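You operate a simulated robot arm through the tools that you are given. There is no shell and no other tool. Be economical: measure what you need, move in short steps, check, and stop when the job is done.

Carry out the task below with a simulated robot arm. There is one attempt and no reset: what you move stays moved.

JOB
Give the brown coil an orange third strap and the pink coil a blue one.
Fine: strap each on the grey cradle, at its white mark; brown coil to the GOOD shelf, pink coil stays on the cradle; leave the other straps and coils.

Only the result counts: the job must be done as asked and must still hold three seconds after the hand-in. Knocking over, shifting, dropping, spilling or breaking anything else fails it.

ROBOT AND FRAMES
A 7-joint arm with a two-finger parallel gripper on a trunk, on a base that drives. Base frame: it is fixed to the floor where the robot stands at the start and does not move with it; the origin is under the middle of the robot, x ahead of it, y to its left, z up. Units: mm, rad, N and s.
With the tool pointing down near the work surface it reaches from about 100 to 920 mm from the robot's upright axis, wherever it stands. Its first joint turns from -2.897 to 2.897 rad. Places, roughly: GOOD shelf [1200, -200, 1200]; blue strap (5x2x4 cm) [900, 0, 800]; green strap [500, -1750, 750]; grey coil [1000, -1000, 250]; grey cradle [900, -100, 800]; large white coil [1000, -1250, 1250]; mid blue coil [500, -1500, 250]; mid white coil [500, -1250, 250]; mid yellow coil [750, -1500, 250]; orange strap (5x2x4 cm) [1100, 0, 800]; purple coil [1250, 0, 750]; red strap [750, -1750, 750]; small green coil [1000, -1750, 1250]; small orange coil [750, -1250, 250]; small white coil [750, -1500, 250]; white strap [500, -1750, 750]. Payload 3.43 kg.
The TCP is the grasp point between the finger pads, 34 mm short of the fingertips. In the tool frame z runs along the fingers and y along their closing line. Largest opening 128 mm; finger width 24, thickness 12; the body of the gripper, 48 by 130 mm, starts 96 mm behind the TCP.
Orientation is that of the tool frame in the base frame, as [roll, pitch, yaw] about the fixed x, y, z axes, in that order (R = Rz(yaw) Ry(pitch) Rx(roll)). With the fingers straight down and closing along the base's y, the tool's x points along the base's -x, its y along +y and its z along -z.

CONTROLS
- The arm moves only by the tool nudge_tool. Its argument "steps" is a list of rows, each a list of 3 entries, a list of its own where there are three numbers: the shift along the tool's x, y, z in units of 500 mm (1.0 is 500 mm), then the turn, a rotation vector about the tool's x, y, z in units of 180 degrees (1.0 is 180 degrees), then the finger opening in m, from 0 to 0.128. In form: [[[x, y, z], [ax, ay, az], claw], ...]. A call has 1 to 12 rows; each row is the pose to reach, as a shift and turn from the pose commanded when the call began, along the tool's axes at that moment. A call with a number of a shift or a turn outside -1 to 1 is refused whole. Rows are played at 5 a second. More than 50 mm and 0.15 rad between two rows, or a gripper value outside its range, and nothing of the call is played. Where a pose cannot be reached the arm comes as near as it can. A force on the tool above 40 N (or 10 N above the force at the start of the call, whichever is more), or a blocked arm, ends the call early, and 0.2 s more pass. Each finger travels about 153 mm/s and halts on what it meets, pressing with about 32 N; the grip force reading is that of the motor and also rises with nothing between the fingers. The clock runs only during rows and for 0.2 s after the last one: add rows that repeat a pose to give the fingers time. The reply holds the time, the measured pose of the TCP, the force on the tool along the base axes, the opening and the grip force, in the units named above and with some noise, with the torque about the TCP (base axes, N m) and any sound that the robot's microphone picked up, and new pictures: "pictures" is both (left out), scene, wrist or none.
- Cameras (640 x 400 px; columns grow to the right, rows downward): "scene" is now at [188.7, 203.5, 1365.6]; the picture's right is [-0.38, -0.92, 0.01], its down [-0.55, 0.22, -0.80] and it looks along [0.74, -0.31, -0.60] (base axes); focal length 266 px, centre (320, 200). "wrist" rides on the gripper at [76, -11, -160] in the tool frame; the picture's right is [0.15, 0.99, 0.00], its down [-0.88, 0.13, -0.46] and it looks along [-0.45, 0.07, 0.89] (tool axes); focal length 234 px, centre (320, 200). There is no depth. A picture from a camera that has moved, and an enlarged one, comes with that camera's place and axes in the base frame and with its lens.
- base_move(legs): drives the robot by 1 to 6 legs, each [ahead, turn to the left] in mm and rad, along the robot's own axes; the way and the turn of a leg run together, so that a leg with both is an arc; at most 1500 mm and 3.142 rad a leg. The arm and the cameras ride along, it lands a little off, and it stops where it bumps. It gives what a move gives, and a new picture of the scene camera.
- turn_head(pan, tilt): turns the head with the scene camera to pan (to the left, within 2.094 rad either way) and tilt (down, from -0.506 to 1.204), counted from straight ahead of the robot. It gives what a move gives, and a new picture of the scene camera.
- close_up(camera, box): a new picture of the part [left, top, right, bottom] of that camera's present view, enlarged. No time passes.
- close_job(): hands the job in; it is judged then, once.

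Go step by step. Nothing tells you exact positions but the pictures and the camera data: compare them with the known pose of the tool, close in by small moves and look again before you grip or let go. The budget is 120 turns and 260 pictures, counting those below and the enlarged ones. Unless the task says otherwise, let go and move clear before handing in, and close with one line.

The tools are called after "Call:" as a command line: name --argument value ..., lists and objects as JSON in quotes. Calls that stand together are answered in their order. nudge_tool: Moves the arm, as the interface text tells. Its arguments: {"type":"object","properties":{"steps":{"type":"array","items":{"type":"array"}},"pictures":{"type":"string","enum":["both","scene","wrist","none"]}},"required":["steps"]} The other tools are called the same way: base_move (legs) drives the base; turn_head (pan, tilt) turns the head that bears the scene camera; close_up (camera, box) takes an enlarged picture of a part of a camera's view; close_job () hands the job in.

At the start:

```text
t: 0.0
position: [658.9, -111.9, 1024.2]
tcp_rot: [3.141, -0.001, -3.14]
wrist_force: [-0.4, -0.6, 0.4]
moment: [0.03, 0.01, 0.0]
gripper_width: 128.1
grip_force: 0.0
robot x, y, heading: [-1.7, 0.3, -0.003]
head pan, tilt: [-0.391, 0.628]
```

scene: 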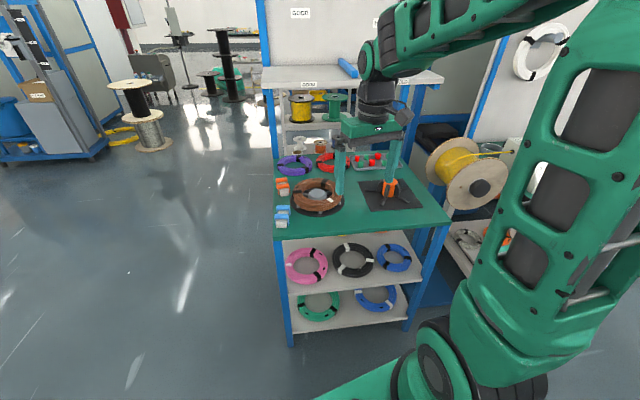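
wrist: 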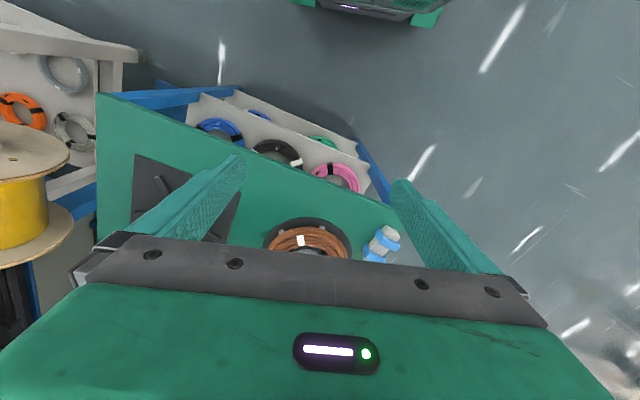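

I see a green bench with the brown coil already on what seems to be the cradle, straps at its left edge, and the pink coil on the shelf below. I'll look closer first.

Call:
close_up --camera "scene" --box '[260, 140, 420, 240]'

Call:
close_up --camera "scene" --box '[270, 230, 430, 330]'

Call:
close_up --camera "wrist" --box '[190, 90, 430, 270]'

Call:
close_up --camera "scene" --box '[255, 0, 455, 125]'

```text
4.00 times, centred on (340, 190) of scene
camera zoom: at [188.7, 203.5, 1365.6], right [-0.38, -0.92, 0.01], down [-0.55, 0.22, -0.8], along [0.74, -0.31, -0.6], focal length 1065 px, centre (240, 240)
```

zoom: 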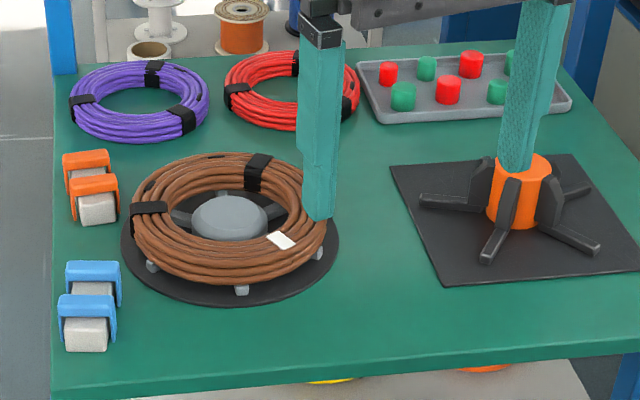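

```text
4.00 times, centred on (350, 280) of scene
camera zoom: at [188.7, 203.5, 1365.6], right [-0.38, -0.92, 0.01], down [-0.55, 0.22, -0.8], along [0.74, -0.31, -0.6], focal length 1065 px, centre (200, -120)
```

zoom: 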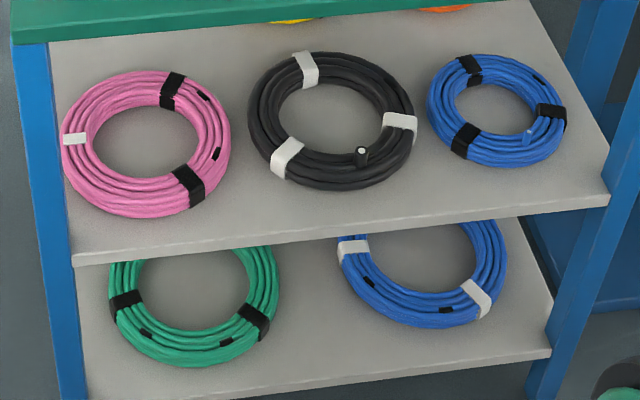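

```text
2.22 times, centred on (310, 180) of wrist
camera zoom: at [582.7, -124.7, 1183.8], right [-0.15, 0.99, 0.0], down [0.88, 0.13, 0.45], along [0.45, 0.07, -0.89], focal length 520 px, centre (342, 244)
```

zoom: 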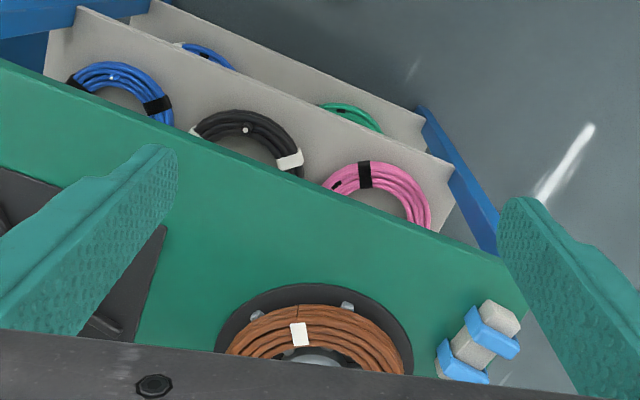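

```text
3.20 times, centred on (355, 62) of scene
camera zoom: at [188.7, 203.5, 1365.6], right [-0.38, -0.92, 0.01], down [-0.55, 0.22, -0.8], along [0.74, -0.31, -0.6], focal length 852 px, centre (208, 640)
```

zoom: 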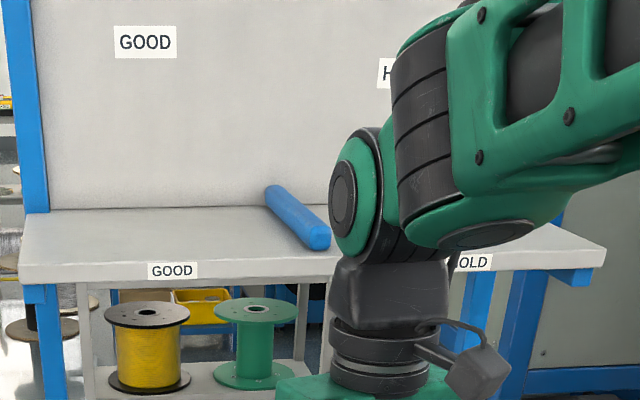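

The bench is turned about -0.28 rad; the grey cradle holds the brown coil, and the orange straps are about 990 mm away, which is out of reach. I drive a bit nearer.

Call:
base_move --legs '[[180, 0]]'

Call:
nudge_tool --steps '[[[0, 0, 0], [0, 0, 0], 0.128]]'

```text
t: 1.5
position: [825.3, -112.9, 1031.5]
tcp_rot: [-3.14, 0.013, -3.141]
wrist_force: [-0.7, -0.9, -0.4]
moment: [0.0, 0.02, 0.04]
gripper_width: 128.0
grip_force: 0.1
robot x, y, heading: [180.5, 4.7, -0.001]
head pan, tilt: [-0.391, 0.628]
camera scene: at [368.1, 203.2, 1365.5], right [-0.38, -0.92, 0.01], down [-0.55, 0.22, -0.8], along [0.74, -0.31, -0.6], focal length 266 px, centre (320, 200)
```

scene: 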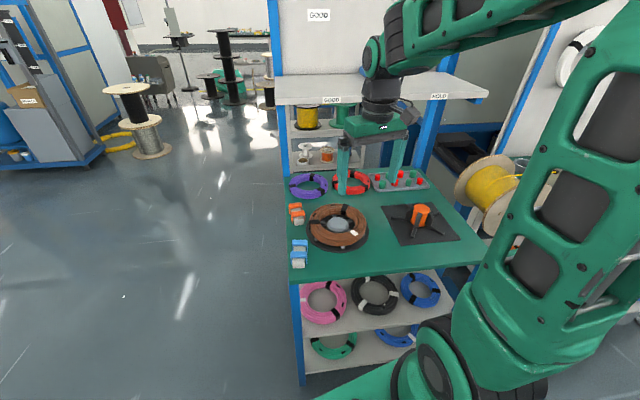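

```text
t: 1.9
position: [811.2, -112.3, 1040.6]
tcp_rot: [-3.141, 0.025, 3.14]
wrist_force: [0.8, -0.5, -0.1]
moment: [-0.01, -0.01, 0.0]
gripper_width: 128.1
grip_force: 0.0
robot x, y, heading: [182.9, -0.4, -0.001]
head pan, tilt: [-0.391, 0.628]
camera scene: at [367.9, 203.2, 1365.6], right [-0.38, -0.92, 0.01], down [-0.55, 0.22, -0.8], along [0.74, -0.31, -0.6], focal length 266 px, centre (320, 200)
camera wrist: at [731.2, -125.2, 1197.9], right [-0.14, 0.99, 0.0], down [0.87, 0.13, 0.48], along [0.47, 0.07, -0.88], focal length 234 px, centre (320, 200)
```

scene: 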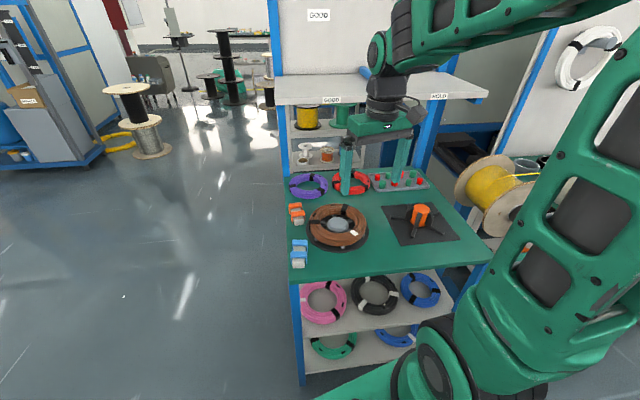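
wrist: 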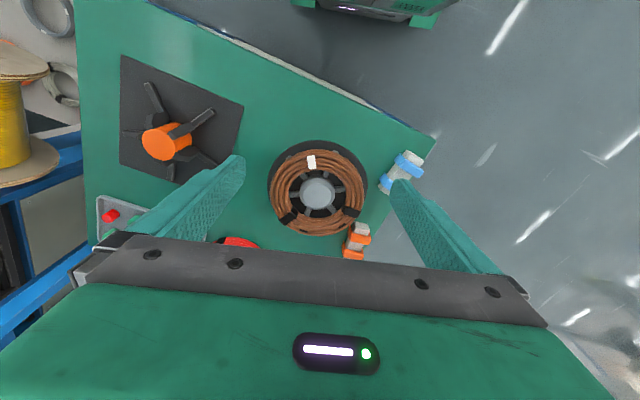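

The wrist camera now sees coil and both strap stands. I enlarge this part.

Call:
close_up --camera "wrist" --box '[240, 110, 440, 270]'

Call:
close_up --camera "scene" --box '[280, 170, 400, 275]'

```text
2.50 times, centred on (340, 190) of wrist
camera zoom: at [731.2, -125.2, 1197.9], right [-0.14, 0.99, 0.0], down [0.87, 0.13, 0.48], along [0.47, 0.07, -0.88], focal length 585 px, centre (270, 225)
```

zoom: 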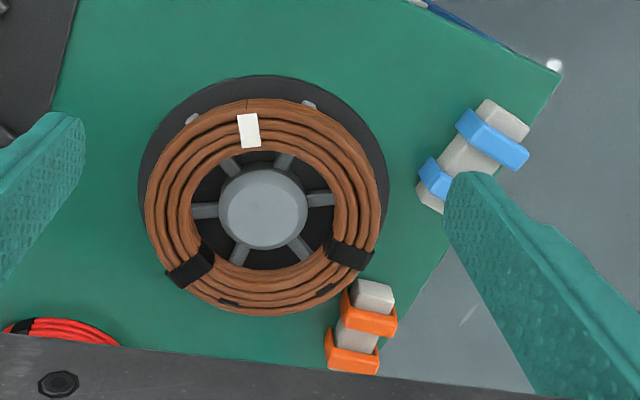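

```text
3.81 times, centred on (340, 222) of scene
camera zoom: at [367.9, 203.2, 1365.6], right [-0.38, -0.92, 0.01], down [-0.55, 0.22, -0.8], along [0.74, -0.31, -0.6], focal length 1014 px, centre (244, 114)
```

zoom: 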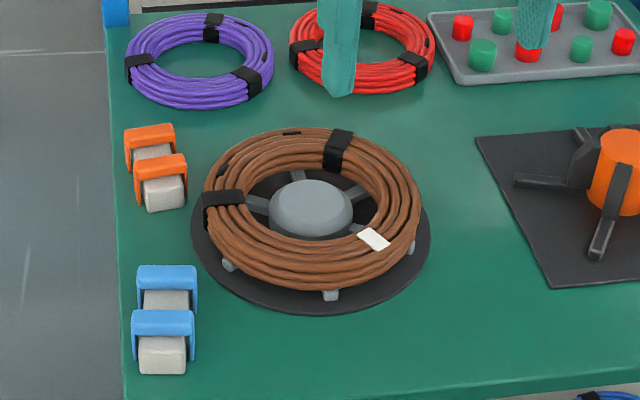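

The two views agree on strap tops near z≈805, front orange strap ≈(1010, 3), coil centre ≈(930, -97), mark ≈(869, -120). I hover over the orange strap with the fingers turned to close along the stand.

Call:
nudge_tool --steps '[[[-0.04, 0.025, 0.02], [0, 0, -0.043], 0.128], [[-0.08, 0.05, 0.045], [0, 0, -0.086], 0.128], [[-0.12, 0.075, 0.07], [0, 0, -0.128], 0.128], [[-0.16, 0.1, 0.09], [0, 0, -0.17], 0.1], [[-0.2, 0.125, 0.11], [0, 0, -0.213], 0.08], [[-0.24, 0.15, 0.13], [0, 0, -0.256], 0.06], [[-0.28, 0.175, 0.15], [0, 0, -0.298], 0.06], [[-0.33, 0.2, 0.18], [0, 0, -0.34], 0.06], [[-0.378, 0.224, 0.2], [0, 0, -0.383], 0.06], [[-0.378, 0.224, 0.2], [0, 0, -0.383], 0.06]]'

```text
t: 4.1
position: [1003.9, -0.2, 945.6]
tcp_rot: [-3.12, 0.011, -1.939]
wrist_force: [1.6, -0.3, 0.9]
moment: [-0.01, -0.02, -0.02]
gripper_width: 60.0
grip_force: 0.0
robot x, y, heading: [180.9, 4.7, -0.0]
head pan, tilt: [-0.391, 0.628]
camera scene: at [368.1, 203.3, 1365.6], right [-0.38, -0.92, 0.01], down [-0.55, 0.22, -0.8], along [0.74, -0.31, -0.6], focal length 266 px, centre (320, 200)
camera wrist: at [982.6, -75.8, 1104.3], right [-0.98, 0.22, -0.02], down [0.18, 0.87, 0.46], along [0.12, 0.44, -0.89], focal length 234 px, centre (320, 200)
```

scene: 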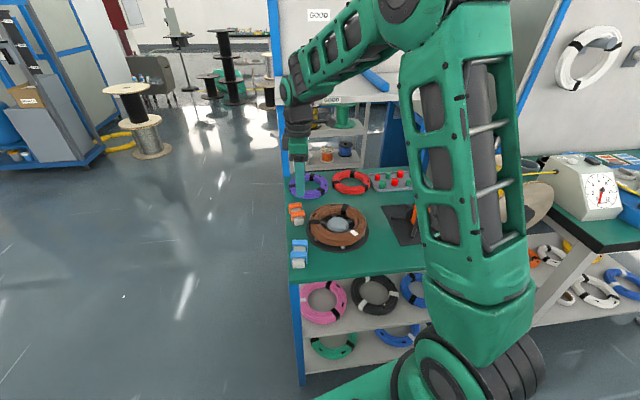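
wrist: 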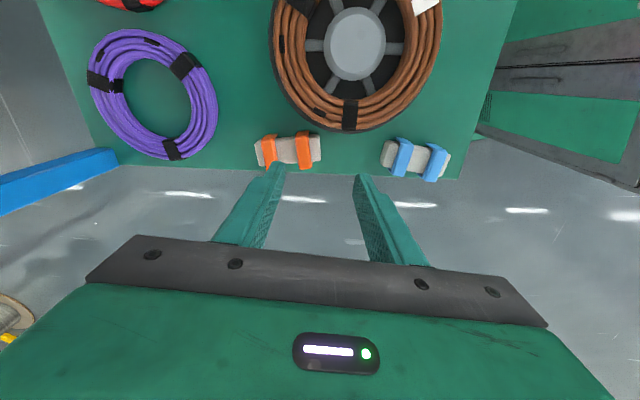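

Good view of both stands, clips aligned with my closing line. I enlarge for measuring.

Call:
close_up --camera "wrist" --box '[220, 110, 380, 210]'

Call:
close_up --camera "scene" --box '[270, 140, 370, 270]'

```text
4.00 times, centred on (300, 160) of wrist
camera zoom: at [982.6, -75.8, 1104.3], right [-0.98, 0.22, -0.02], down [0.18, 0.87, 0.46], along [0.12, 0.44, -0.89], focal length 937 px, centre (400, 360)
```

zoom: 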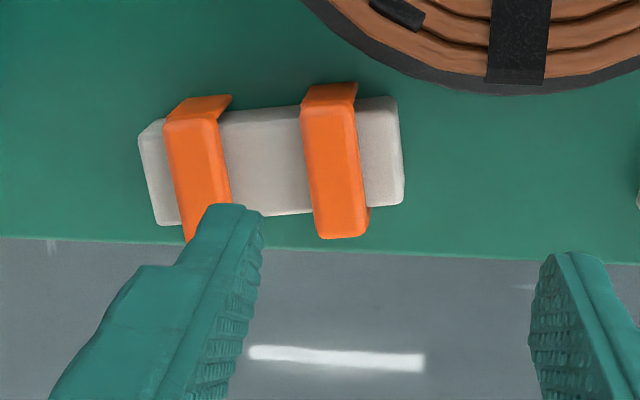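

```text
3.08 times, centred on (320, 205) of scene
camera zoom: at [368.1, 203.3, 1365.6], right [-0.38, -0.92, 0.01], down [-0.55, 0.22, -0.8], along [0.74, -0.31, -0.6], focal length 819 px, centre (320, 185)
```

zoom: 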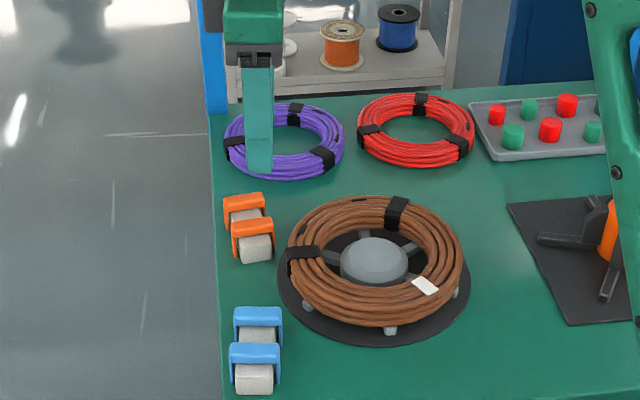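

Triangulating, the near orange clip's top is ≈(1034, 5, 780), with its stand at ≈172.7°, so I need about 13.5° more yaw. I shift over it and go lower.

Call:
nudge_tool --steps '[[[-0.012, -0.02, 0.05], [0, 0, -0.03], 0.05], [[-0.024, -0.04, 0.1], [0, 0, -0.06], 0.042], [[-0.032, -0.054, 0.14], [0, 0, -0.075], 0.042], [[-0.032, -0.054, 0.14], [0, 0, -0.075], 0.042]]'

Call:
close_up --camera "wrist" --box '[220, 110, 420, 235]'

Call:
close_up --camera "scene" --box '[270, 150, 350, 270]'

```text
t: 5.1
position: [1036.4, 4.8, 876.0]
tcp_rot: [-3.117, 0.003, -1.704]
wrist_force: [0.3, 0.3, 0.1]
moment: [0.01, 0.01, 0.02]
gripper_width: 42.5
grip_force: 0.0
robot x, y, heading: [176.6, 0.7, 0.002]
head pan, tilt: [-0.391, 0.628]
camera scene: at [368.1, 203.3, 1365.6], right [-0.38, -0.92, 0.01], down [-0.55, 0.22, -0.8], along [0.74, -0.31, -0.6], focal length 266 px, centre (320, 200)
camera wrist: at [1033.2, -73.3, 1035.3], right [-1.0, -0.01, -0.02], down [-0.02, 0.89, 0.46], along [0.02, 0.46, -0.89], focal length 234 px, centre (320, 200)
```

scene: 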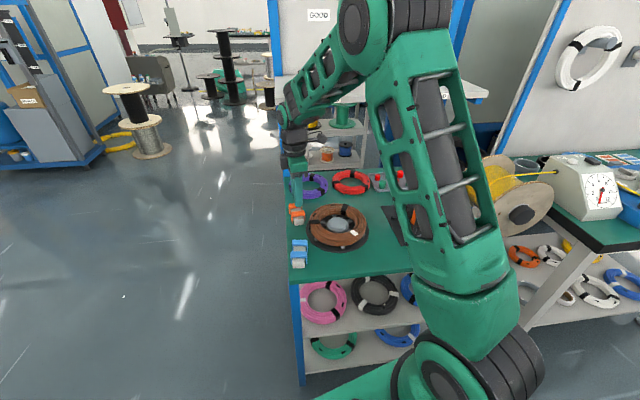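
wrist: 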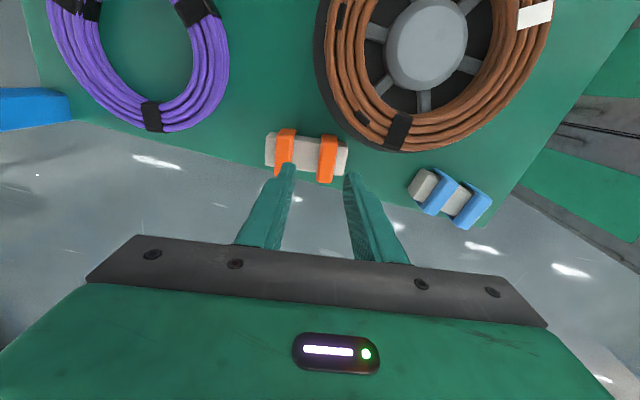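

```text
3.20 times, centred on (320, 172) of wrist
camera zoom: at [1033.2, -73.3, 1035.3], right [-1.0, -0.01, -0.02], down [-0.02, 0.89, 0.46], along [0.02, 0.46, -0.89], focal length 749 px, centre (320, 288)
```

zoom: 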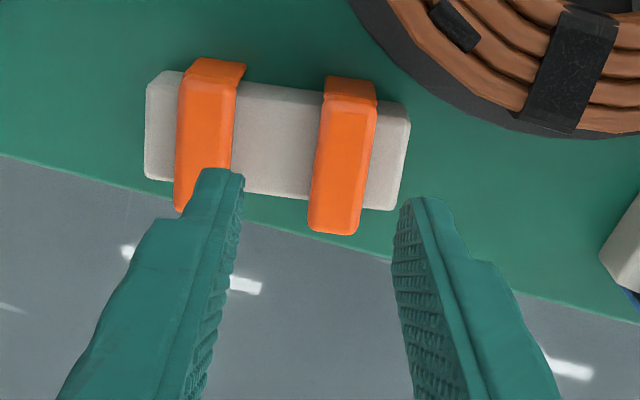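

```text
3.33 times, centred on (310, 210) of scene
camera zoom: at [368.1, 203.3, 1365.6], right [-0.38, -0.92, 0.01], down [-0.55, 0.22, -0.8], along [0.74, -0.31, -0.6], focal length 887 px, centre (353, 167)
```

zoom: 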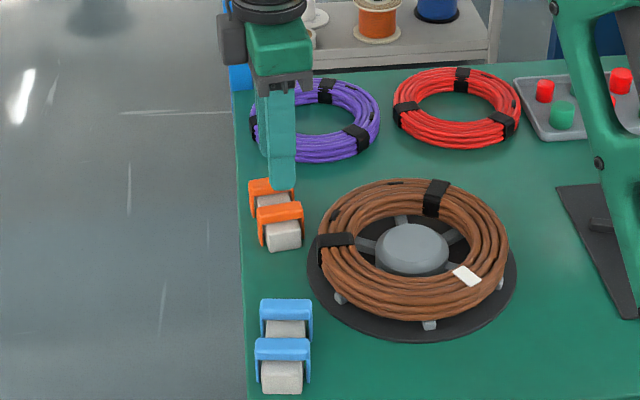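

Alignment is good; the clip is ≈5 mm nearer me than the TCP. I correct, level the tool, and descend partway with another look.

Call:
nudge_tool --steps '[[[0, 0.007, 0.05], [-0.0078, 0, 0], 0.042], [[0, 0.013, 0.1], [-0.0078, 0, 0], 0.042], [[0, 0.013, 0.1], [-0.0078, 0, 0], 0.042]]' --pictures "none"

Call:
close_up --camera "wrist" --box '[220, 110, 420, 235]'

Call:
close_up --camera "scene" --box '[280, 180, 328, 240]'

```text
t: 5.9
position: [1031.7, 5.2, 825.7]
tcp_rot: [-3.14, 0.004, -1.705]
wrist_force: [0.2, 0.2, -0.1]
moment: [0.02, 0.01, -0.02]
gripper_width: 41.8
grip_force: 0.0
robot x, y, heading: [183.1, 3.9, -0.002]
head pan, tilt: [-0.391, 0.628]
```

```text
3.20 times, centred on (320, 172) of wrist
camera zoom: at [1032.1, -73.2, 985.3], right [-1.0, -0.01, 0.0], down [-0.01, 0.89, 0.46], along [-0.01, 0.46, -0.89], focal length 749 px, centre (320, 288)
```

zoom: 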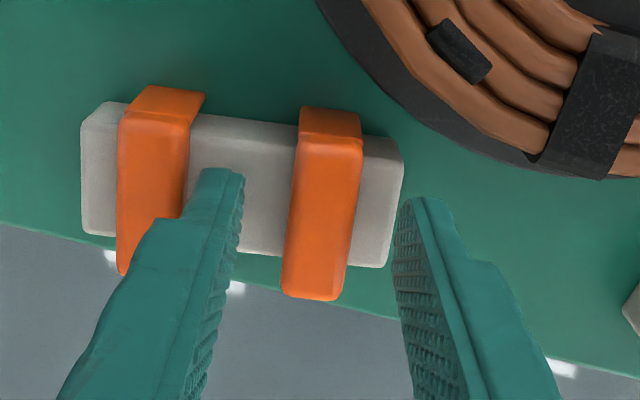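

```text
6.67 times, centred on (304, 210) of scene
camera zoom: at [368.1, 203.3, 1365.5], right [-0.38, -0.92, 0.01], down [-0.55, 0.22, -0.8], along [0.74, -0.31, -0.6], focal length 1775 px, centre (427, 133)
```

zoom: 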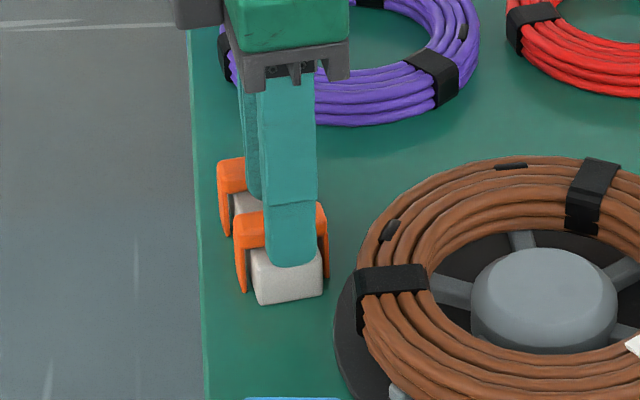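

Tips are ≈10–15 mm above the clip's bridge. I centre 3 mm and go down 14 mm.

Call:
nudge_tool --steps '[[[0, 0.006, 0.01], [0, 0, 0], 0.042], [[0, 0.006, 0.02], [0, 0, 0], 0.042], [[0, 0.006, 0.028], [0, 0, 0], 0.042], [[0, 0.006, 0.028], [0, 0, 0], 0.042]]' --pictures "none"

Call:
close_up --camera "wrist" --box '[240, 120, 400, 220]'

Call:
close_up --camera "scene" --box '[280, 180, 328, 240]'

```text
t: 6.6
position: [1021.2, 6.5, 829.5]
tcp_rot: [-3.122, 0.007, -1.703]
wrist_force: [0.5, -0.5, -0.3]
moment: [0.0, 0.09, 0.04]
gripper_width: 42.0
grip_force: 0.1
robot x, y, heading: [179.0, 2.1, 0.0]
head pan, tilt: [-0.391, 0.628]
stopped in row 3: the force on the tool passed its limit at 48 N (the readings are from after the stop); the commanded pose is now the measured one
```

```text
4.00 times, centred on (320, 170) of wrist
camera zoom: at [1017.7, -72.3, 988.8], right [-1.0, -0.01, -0.02], down [-0.02, 0.89, 0.46], along [0.01, 0.46, -0.89], focal length 937 px, centre (320, 320)
```

zoom: 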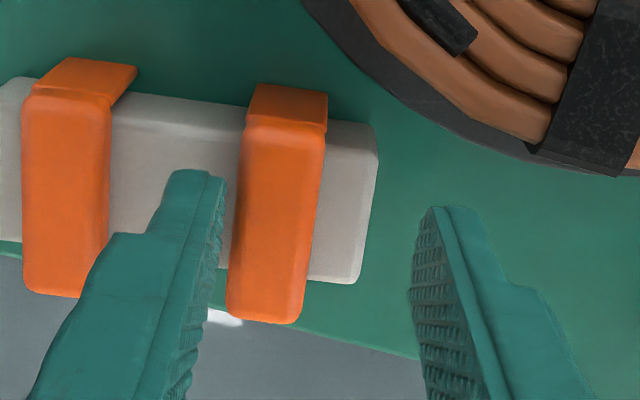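

```text
6.67 times, centred on (304, 210) of scene
camera zoom: at [368.9, 203.3, 1365.4], right [-0.38, -0.92, 0.01], down [-0.55, 0.22, -0.8], along [0.74, -0.31, -0.6], focal length 1775 px, centre (427, 133)
```

zoom: 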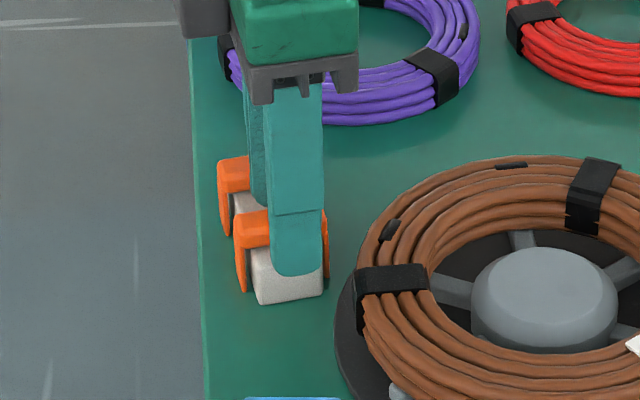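

The fingertips touched the stand block's top (tip ≈779), nothing has shifted. I re-centre, come down to just above that and close.

Call:
nudge_tool --steps '[[[0, -0.017, 0.0], [-0.0057, 0, 0], 0.042], [[0, -0.017, 0.014], [-0.0057, 0, 0], 0.042], [[0, -0.017, 0.027], [-0.0057, 0, 0], 0.042], [[0, -0.017, 0.027], [-0.0057, 0, 0], 0.042]]' --pictures "none"

Call:
close_up --camera "wrist" --box '[240, 120, 400, 220]'

```text
t: 7.5
position: [1021.2, 4.2, 829.2]
tcp_rot: [-3.123, 0.008, -1.706]
wrist_force: [1.2, 0.6, -1.3]
moment: [0.02, 0.08, -0.01]
gripper_width: 41.7
grip_force: 0.0
robot x, y, heading: [180.9, 2.7, -0.003]
head pan, tilt: [-0.391, 0.628]
stopped in row 4: the force on the tool passed its limit at 44 N (the readings are from after the stop); the commanded pose is now the measured one
```

```text
4.00 times, centred on (320, 170) of wrist
camera zoom: at [1017.7, -74.4, 988.7], right [-1.0, -0.01, -0.02], down [-0.02, 0.89, 0.46], along [0.01, 0.46, -0.89], focal length 937 px, centre (320, 320)
```

zoom: 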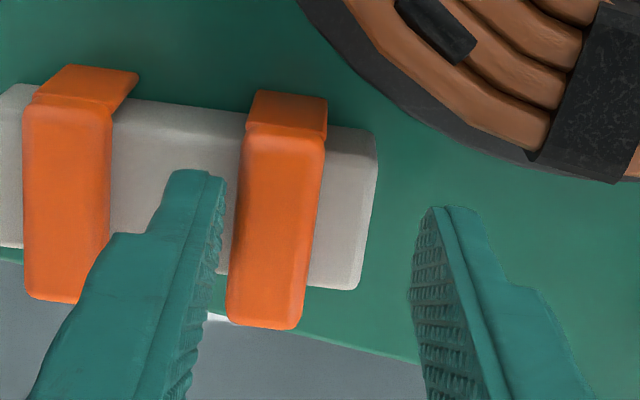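

The block top lies a bit higher than thought (tip ≈782). I stop 3 mm higher this time and close.

Call:
nudge_tool --steps '[[[0, -0.017, 0.0], [-0.0057, 0, 0], 0.042], [[0, -0.017, 0.01], [-0.0057, 0, 0], 0.042], [[0, -0.017, 0.02], [-0.0057, 0, 0], 0.042], [[0, -0.017, 0.02], [-0.0057, 0, 0], 0.042]]' --pictures "none"

Call:
close_up --camera "wrist" --box '[240, 120, 400, 220]'

Call:
close_up --camera "scene" --box '[285, 190, 325, 240]'

```text
t: 8.5
position: [1030.1, 3.8, 821.3]
tcp_rot: [-3.14, 0.01, -1.704]
wrist_force: [-0.5, -0.2, 8.6]
moment: [-0.15, -0.16, -0.01]
gripper_width: 41.5
grip_force: 0.0
robot x, y, heading: [179.0, 2.2, -0.004]
head pan, tilt: [-0.391, 0.628]
```

```text
4.00 times, centred on (320, 170) of wrist
camera zoom: at [1029.1, -76.2, 979.3], right [-1.0, -0.01, 0.0], down [-0.01, 0.89, 0.46], along [0.0, 0.46, -0.89], focal length 937 px, centre (320, 320)
```

zoom: 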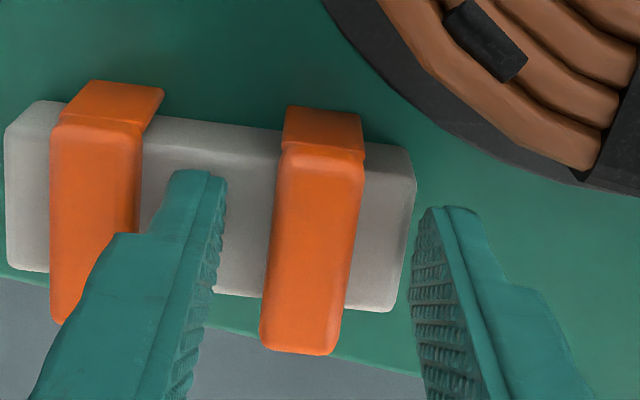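

```text
8.00 times, centred on (305, 215) of scene
camera zoom: at [367.7, 203.2, 1365.6], right [-0.38, -0.92, 0.01], down [-0.55, 0.22, -0.8], along [0.74, -0.31, -0.6], focal length 2130 px, centre (440, 80)
```

zoom: 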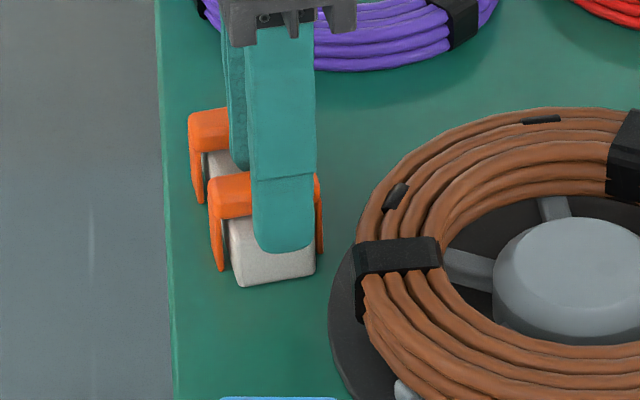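

Tips now rest lightly on the block on both sides of the bridge. I lift 2 mm, centre 4 mm along the clip, and close.

Call:
nudge_tool --steps '[[[0, 0, -0.005], [0, 0, 0], 0.042], [[-0.008, 0, -0.005], [0, 0, 0], 0.042], [[-0.008, 0, -0.004], [0, 0, 0], 0.03], [[-0.008, 0, -0.004], [0, 0, 0], 0.015], [[-0.008, 0, -0.004], [0, 0, 0], 0.01], [[-0.008, 0, -0.004], [0, 0, 0], 0.01]]' --pictures "none"

Call:
close_up --camera "wrist" --box '[240, 120, 400, 220]'

```text
t: 9.9
position: [1029.5, 7.6, 822.5]
tcp_rot: [3.141, 0.01, -1.705]
wrist_force: [-0.7, 0.4, 1.4]
moment: [-0.02, 0.0, -0.03]
gripper_width: 16.1
grip_force: 32.0
robot x, y, heading: [177.6, 3.2, -0.003]
head pan, tilt: [-0.391, 0.628]
```

```text
4.00 times, centred on (320, 170) of wrist
camera zoom: at [1029.5, -71.9, 980.6], right [-1.0, -0.01, 0.0], down [-0.01, 0.89, 0.46], along [0.0, 0.46, -0.89], focal length 937 px, centre (320, 320)
```

zoom: 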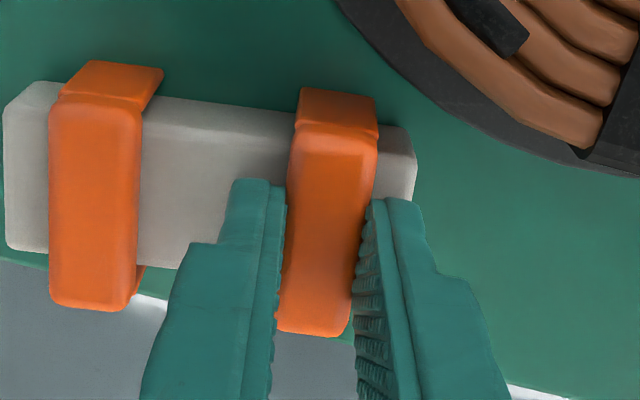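

The clip is gripped at 16 mm wide with full force. I lift it straight up.

Call:
nudge_tool --steps '[[[0, 0, -0.015], [0, 0, 0], 0.008], [[0, 0, -0.04], [0, 0, 0], 0.008], [[0, 0, -0.08], [0, 0, 0], 0.008], [[0, 0, -0.14], [0, 0, 0], 0.008], [[0, 0, -0.2], [0, 0, 0], 0.008]]'

Call:
close_up --camera "wrist" --box '[220, 110, 420, 235]'

Call:
close_up --camera "scene" --box '[280, 170, 328, 240]'

```text
t: 11.1
position: [1026.6, 6.1, 920.8]
tcp_rot: [3.14, 0.008, -1.705]
wrist_force: [0.1, 0.2, -0.1]
moment: [0.01, 0.05, -0.01]
gripper_width: 16.1
grip_force: 32.2
robot x, y, heading: [179.4, 4.2, 0.0]
head pan, tilt: [-0.391, 0.628]
camera scene: at [368.3, 203.3, 1365.5], right [-0.38, -0.92, 0.01], down [-0.55, 0.22, -0.8], along [0.74, -0.31, -0.6], focal length 266 px, centre (320, 200)
camera wrist: at [1027.4, -72.6, 1079.4], right [-1.0, -0.01, 0.0], down [-0.01, 0.89, 0.46], along [-0.01, 0.46, -0.89], focal length 234 px, centre (320, 200)
```

scene: 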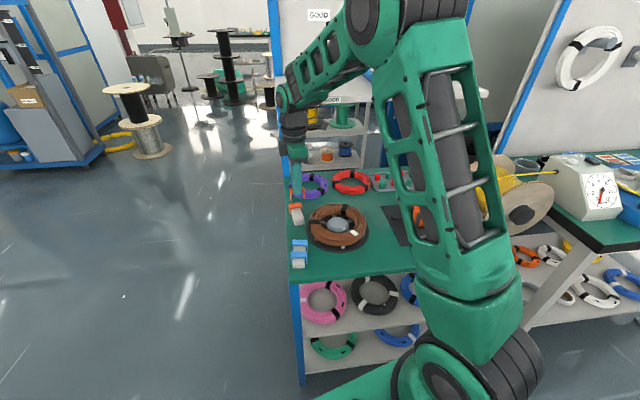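
wrist: 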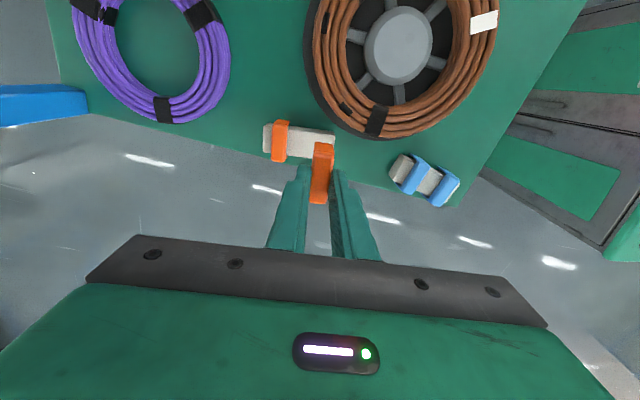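

```text
3.20 times, centred on (320, 172) of wrist
camera zoom: at [1027.4, -72.6, 1079.4], right [-1.0, -0.01, 0.0], down [-0.01, 0.89, 0.46], along [-0.01, 0.46, -0.89], focal length 749 px, centre (320, 288)
```

zoom: 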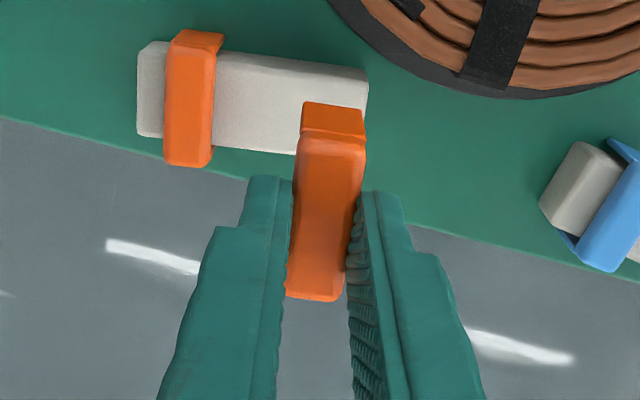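

```text
5.71 times, centred on (304, 205) of scene
camera zoom: at [368.3, 203.3, 1365.5], right [-0.38, -0.92, 0.01], down [-0.55, 0.22, -0.8], along [0.74, -0.31, -0.6], focal length 1521 px, centre (411, 171)
```

zoom: 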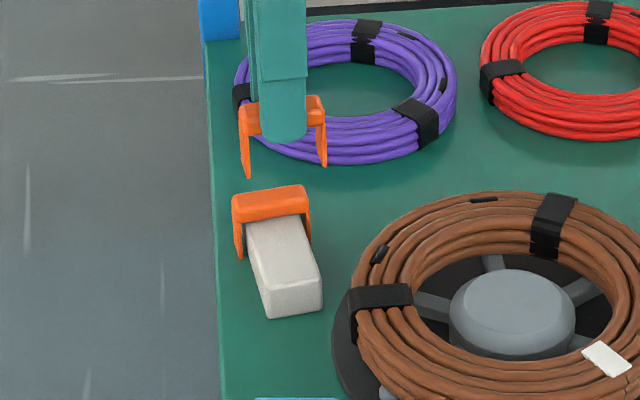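

The orange clip hangs straight in the fingers. I now go over the brown coil's white mark, turning the closing line tangential to the coil.

Call:
nudge_tool --steps '[[[0.037, 0.036, 0], [0, 0, 0.04], 0.008], [[0.074, 0.071, 0], [0, 0, 0.08], 0.008], [[0.111, 0.107, 0], [0, 0, 0.12], 0.008], [[0.148, 0.142, 0], [0, 0, 0.16], 0.008], [[0.185, 0.178, 0], [0, 0, 0.2], 0.008], [[0.222, 0.214, 0], [0, 0, 0.24], 0.008], [[0.259, 0.25, 0], [0, 0, 0.28], 0.008], [[0.296, 0.285, 0], [0, 0, 0.32], 0.008], [[0.296, 0.285, 0], [0, 0, 0.361], 0.008], [[0.296, 0.285, 0], [0, 0, 0.361], 0.008]]'

Call:
close_up --camera "wrist" --box '[200, 100, 440, 250]'

Call:
close_up --camera "scene" --box '[300, 175, 380, 260]'

```text
t: 13.3
position: [868.6, -121.4, 920.3]
tcp_rot: [3.133, 0.003, -2.841]
wrist_force: [0.4, 1.1, -0.1]
moment: [0.0, -0.01, 0.0]
gripper_width: 16.0
grip_force: 32.5
robot x, y, heading: [183.7, 4.0, -0.002]
head pan, tilt: [-0.391, 0.628]
camera scene: at [368.0, 203.2, 1365.6], right [-0.38, -0.92, 0.01], down [-0.55, 0.22, -0.8], along [0.74, -0.31, -0.6], focal length 266 px, centre (320, 200)
camera wrist: at [798.5, -156.4, 1078.9], right [-0.43, 0.9, 0.01], down [0.8, 0.38, 0.46], along [0.41, 0.2, -0.89], focal length 234 px, centre (320, 200)
```

scene: 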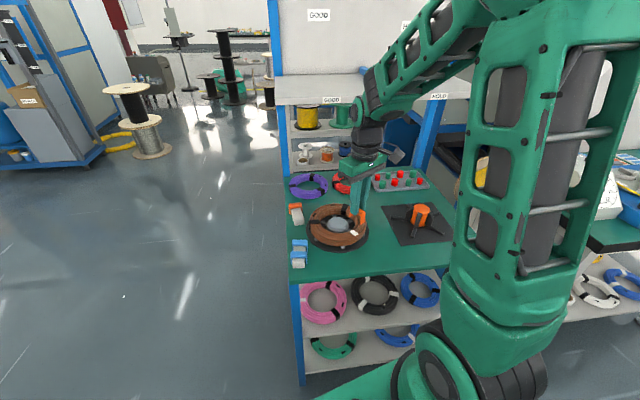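
wrist: 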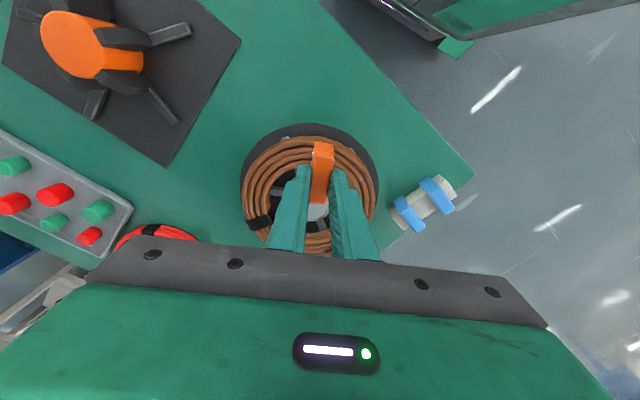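

```text
2.67 times, centred on (320, 175) of wrist
camera zoom: at [798.5, -156.4, 1078.9], right [-0.43, 0.9, 0.01], down [0.8, 0.38, 0.46], along [0.41, 0.2, -0.89], focal length 624 px, centre (320, 267)
```

zoom: 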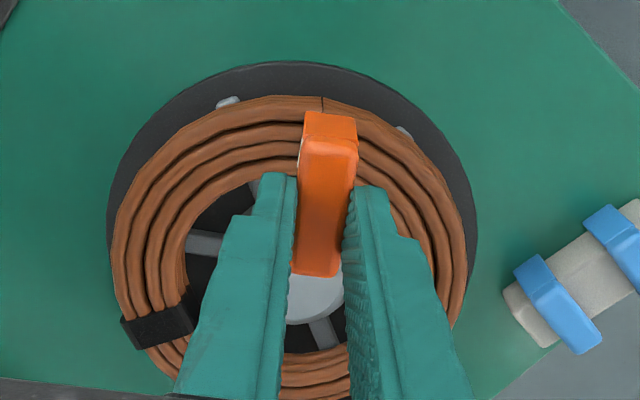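

```text
4.71 times, centred on (340, 218) of scene
camera zoom: at [368.0, 203.2, 1365.6], right [-0.38, -0.92, 0.01], down [-0.55, 0.22, -0.8], along [0.74, -0.31, -0.6], focal length 1253 px, centre (226, 118)
```

zoom: 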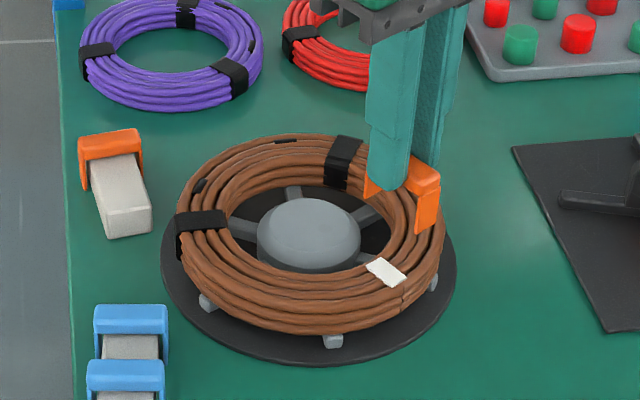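

The clip is nearly over the mark (≈(871, -121, 804)); I shift 5 mm inward and lower to just above the coil for a check.

Call:
nudge_tool --steps '[[[-0.0105, 0, 0.03], [0, 0, 0], 0.008], [[-0.0105, 0, 0.06], [0, 0, 0], 0.008], [[-0.0105, 0, 0.086], [0, 0, 0], 0.008], [[-0.0105, 0, 0.086], [0, 0, 0], 0.008]]' --pictures "none"

Call:
close_up --camera "wrist" --box '[240, 100, 400, 200]'

Call:
close_up --camera "scene" --box '[325, 200, 385, 250]'

```text
t: 14.3
position: [873.6, -119.1, 877.4]
tcp_rot: [3.132, 0.006, -2.839]
wrist_force: [-0.8, 0.1, 0.2]
moment: [-0.01, -0.01, 0.01]
gripper_width: 16.1
grip_force: 31.8
robot x, y, heading: [178.7, 3.9, -0.003]
head pan, tilt: [-0.391, 0.628]
```

```text
4.00 times, centred on (320, 150) of wrist
camera zoom: at [802.7, -155.1, 1035.8], right [-0.43, 0.9, 0.01], down [0.8, 0.38, 0.46], along [0.41, 0.21, -0.89], focal length 937 px, centre (320, 400)
```

zoom: 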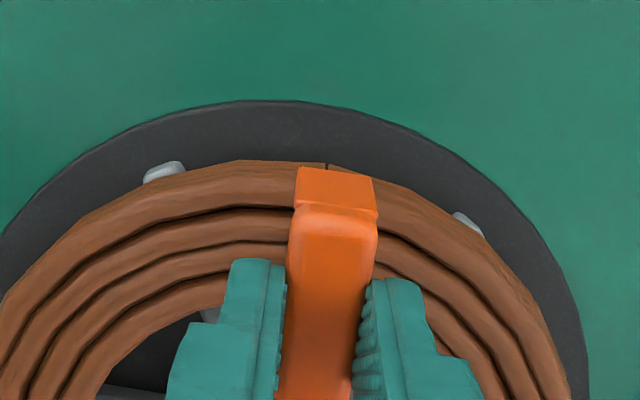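

```text
8.00 times, centred on (355, 225) of scene
camera zoom: at [368.0, 203.2, 1365.6], right [-0.38, -0.92, 0.01], down [-0.55, 0.22, -0.8], along [0.74, -0.31, -0.6], focal length 2130 px, centre (40, 0)
```

zoom: 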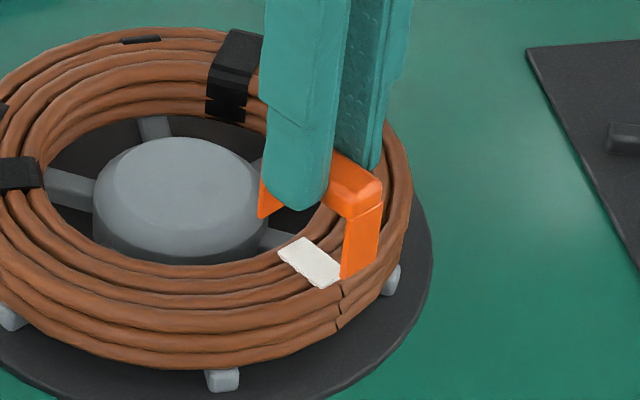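

Both views agree the clip should go ≈3–4 mm outward. I correct that and lower 6 mm, then recheck.

Call:
nudge_tool --steps '[[[0.007, 0, 0], [0, 0, 0], 0.008], [[0.007, 0, 0.006], [0, 0, 0], 0.008], [[0.007, 0, 0.012], [0, 0, 0], 0.008], [[0.007, 0, 0.012], [0, 0, 0], 0.008]]' --pictures "none"

Call:
close_up --camera "wrist" --box '[240, 100, 400, 200]'

Call:
close_up --camera "scene" --box '[335, 205, 375, 240]'

```text
t: 15.3
position: [869.4, -119.8, 869.4]
tcp_rot: [3.133, 0.004, -2.839]
wrist_force: [-0.4, 0.8, -0.7]
moment: [-0.04, 0.02, 0.02]
gripper_width: 16.2
grip_force: 32.3
robot x, y, heading: [179.9, -1.0, -0.0]
head pan, tilt: [-0.391, 0.628]
```

```text
4.00 times, centred on (320, 150) of wrist
camera zoom: at [800.2, -156.0, 1029.7], right [-0.43, 0.9, 0.01], down [0.8, 0.38, 0.46], along [0.41, 0.21, -0.89], focal length 937 px, centre (320, 400)
```

zoom: 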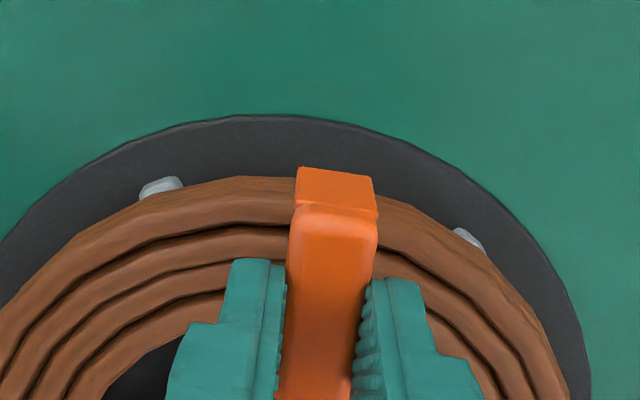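

```text
11.43 times, centred on (355, 222) of scene
camera zoom: at [368.0, 203.2, 1365.6], right [-0.38, -0.92, 0.01], down [-0.55, 0.22, -0.8], along [0.74, -0.31, -0.6], focal length 3042 px, centre (-80, -57)
```

zoom: 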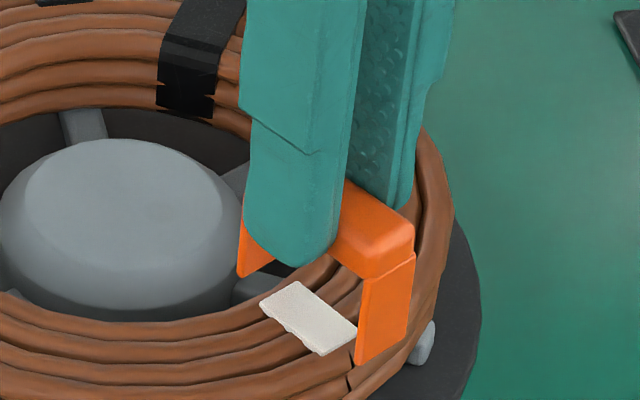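

Both legs now look to straddle the tube over the mark. I lower 10 mm more in small rows, watching force.

Call:
nudge_tool --steps '[[[0, 0, 0.005], [0, 0, 0], 0.008], [[0, 0, 0.01], [0, 0, 0], 0.008], [[0, 0, 0.015], [0, 0, 0], 0.008], [[0, 0, 0.02], [0, 0, 0], 0.008]]' --pictures "none"

Call:
close_up --camera "wrist" --box '[240, 100, 400, 200]'

Call:
close_up --camera "scene" --box '[335, 205, 375, 240]'

```text
t: 16.3
position: [871.3, -119.7, 860.2]
tcp_rot: [3.136, 0.005, -2.841]
wrist_force: [1.1, -0.1, 1.1]
moment: [-0.01, -0.05, -0.01]
gripper_width: 16.1
grip_force: 32.2
robot x, y, heading: [180.8, 0.6, -0.004]
head pan, tilt: [-0.391, 0.628]
```

```text
4.00 times, centred on (320, 150) of wrist
camera zoom: at [800.4, -155.7, 1019.7], right [-0.43, 0.9, 0.01], down [0.8, 0.38, 0.46], along [0.41, 0.21, -0.89], focal length 937 px, centre (320, 400)
```

zoom: 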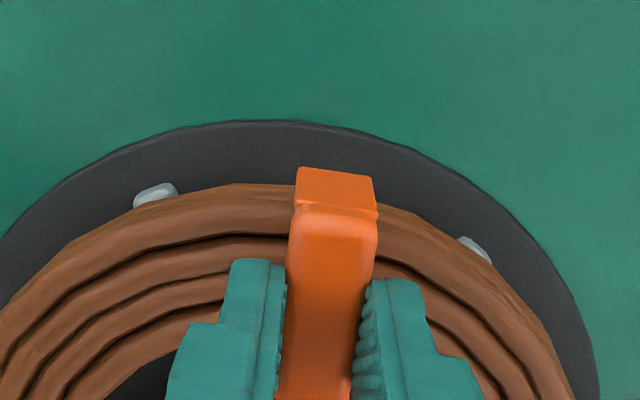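

```text
11.43 times, centred on (355, 222) of scene
camera zoom: at [368.0, 203.2, 1365.5], right [-0.38, -0.92, 0.01], down [-0.55, 0.22, -0.8], along [0.74, -0.31, -0.6], focal length 3042 px, centre (-80, -57)
```

zoom: 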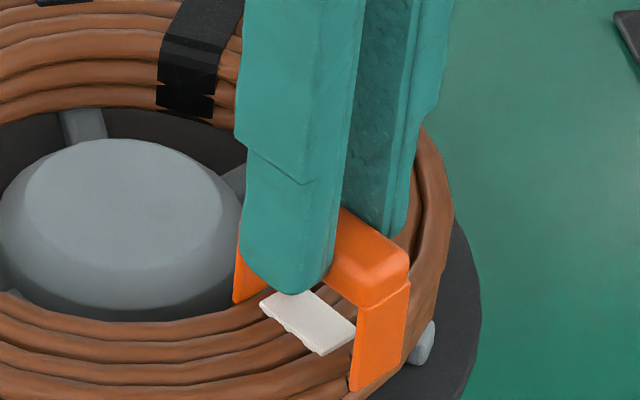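

Legs are sliding down on both sides of the tube without force. I continue to press down until it meets resistance.

Call:
nudge_tool --steps '[[[0, 0, 0.007], [0, 0, 0], 0.008], [[0, 0, 0.014], [0, 0, 0], 0.008], [[0, 0, 0.021], [0, 0, 0], 0.008], [[0, 0, 0.028], [0, 0, 0], 0.008], [[0, 0, 0.034], [0, 0, 0], 0.008]]' --pictures "none"

Call:
close_up --camera "wrist" --box '[240, 100, 400, 200]'

Call:
close_up --camera "scene" --box '[335, 205, 375, 240]'

```text
t: 17.5
position: [868.7, -120.2, 844.3]
tcp_rot: [3.135, 0.004, -2.841]
wrist_force: [1.8, -0.1, -0.1]
moment: [0.0, -0.04, 0.0]
gripper_width: 16.0
grip_force: 32.6
robot x, y, heading: [177.7, 2.8, 0.001]
head pan, tilt: [-0.391, 0.628]
```

```text
4.00 times, centred on (320, 150) of wrist
camera zoom: at [800.2, -156.5, 1003.8], right [-0.43, 0.9, 0.01], down [0.8, 0.38, 0.46], along [0.41, 0.21, -0.89], focal length 937 px, centre (320, 400)
```

zoom: 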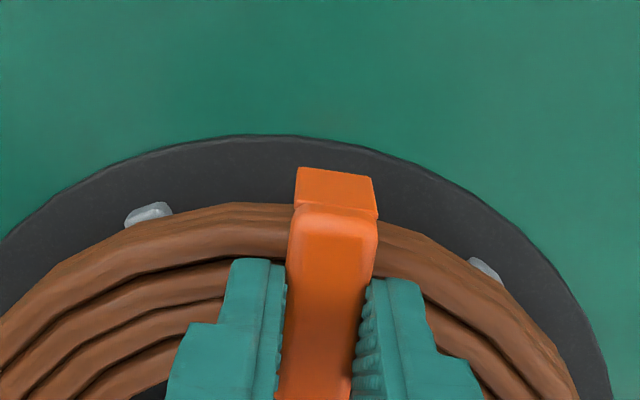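

```text
11.43 times, centred on (355, 222) of scene
camera zoom: at [368.0, 203.2, 1365.5], right [-0.38, -0.92, 0.01], down [-0.55, 0.22, -0.8], along [0.74, -0.31, -0.6], focal length 3042 px, centre (-80, -57)
```

zoom: 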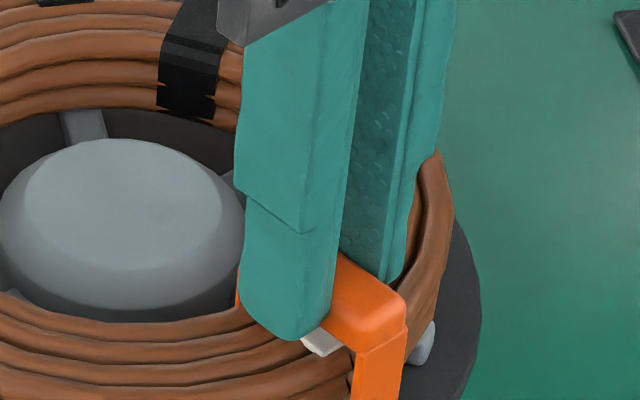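

Still free. I keep lowering until the bridge or tips meet the coil.

Call:
nudge_tool --steps '[[[0, 0, 0.005], [0, 0, 0], 0.008], [[0, 0, 0.01], [0, 0, 0], 0.008], [[0, 0, 0.015], [0, 0, 0], 0.008], [[0, 0, 0.02], [0, 0, 0], 0.008], [[0, 0, 0.025], [0, 0, 0], 0.008], [[0, 0, 0.03], [0, 0, 0], 0.008]]' --pictures "none"

Call:
close_up --camera "wrist" --box '[240, 100, 400, 200]'

Call:
close_up --camera "scene" --box '[335, 205, 375, 240]'

```text
t: 18.7
position: [860.7, -120.2, 842.9]
tcp_rot: [3.14, 0.02, -2.84]
wrist_force: [1.6, 0.3, -1.0]
moment: [-0.01, 0.11, -0.03]
gripper_width: 16.0
grip_force: 31.5
robot x, y, heading: [179.5, 2.7, -0.002]
head pan, tilt: [-0.391, 0.628]
stopped in row 5: the force on the tool passed its limit at 50 N (the readings are from after the stop); the commanded pose is now the measured one
```

```text
4.00 times, centred on (320, 150) of wrist
camera zoom: at [788.0, -156.4, 1001.7], right [-0.43, 0.9, 0.0], down [0.79, 0.38, 0.47], along [0.43, 0.2, -0.88], focal length 937 px, centre (320, 400)
```

zoom: 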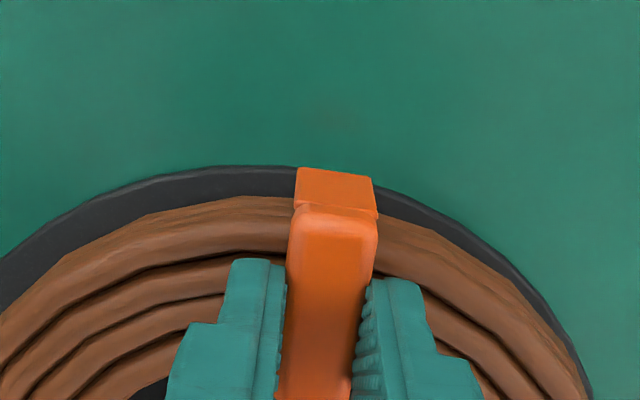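

```text
11.43 times, centred on (355, 222) of scene
camera zoom: at [368.9, 203.2, 1365.4], right [-0.38, -0.92, 0.01], down [-0.55, 0.22, -0.8], along [0.74, -0.31, -0.6], focal length 3042 px, centre (-80, -57)
```

zoom: 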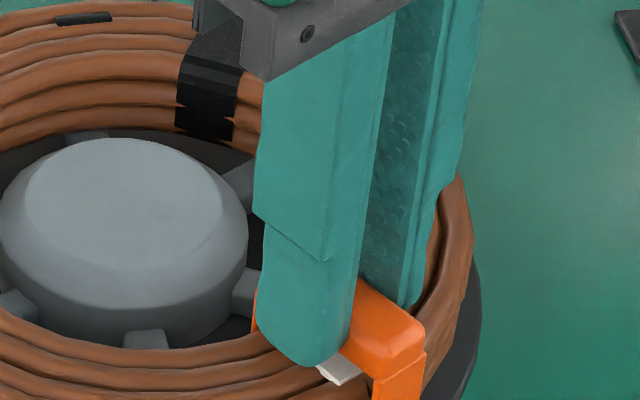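

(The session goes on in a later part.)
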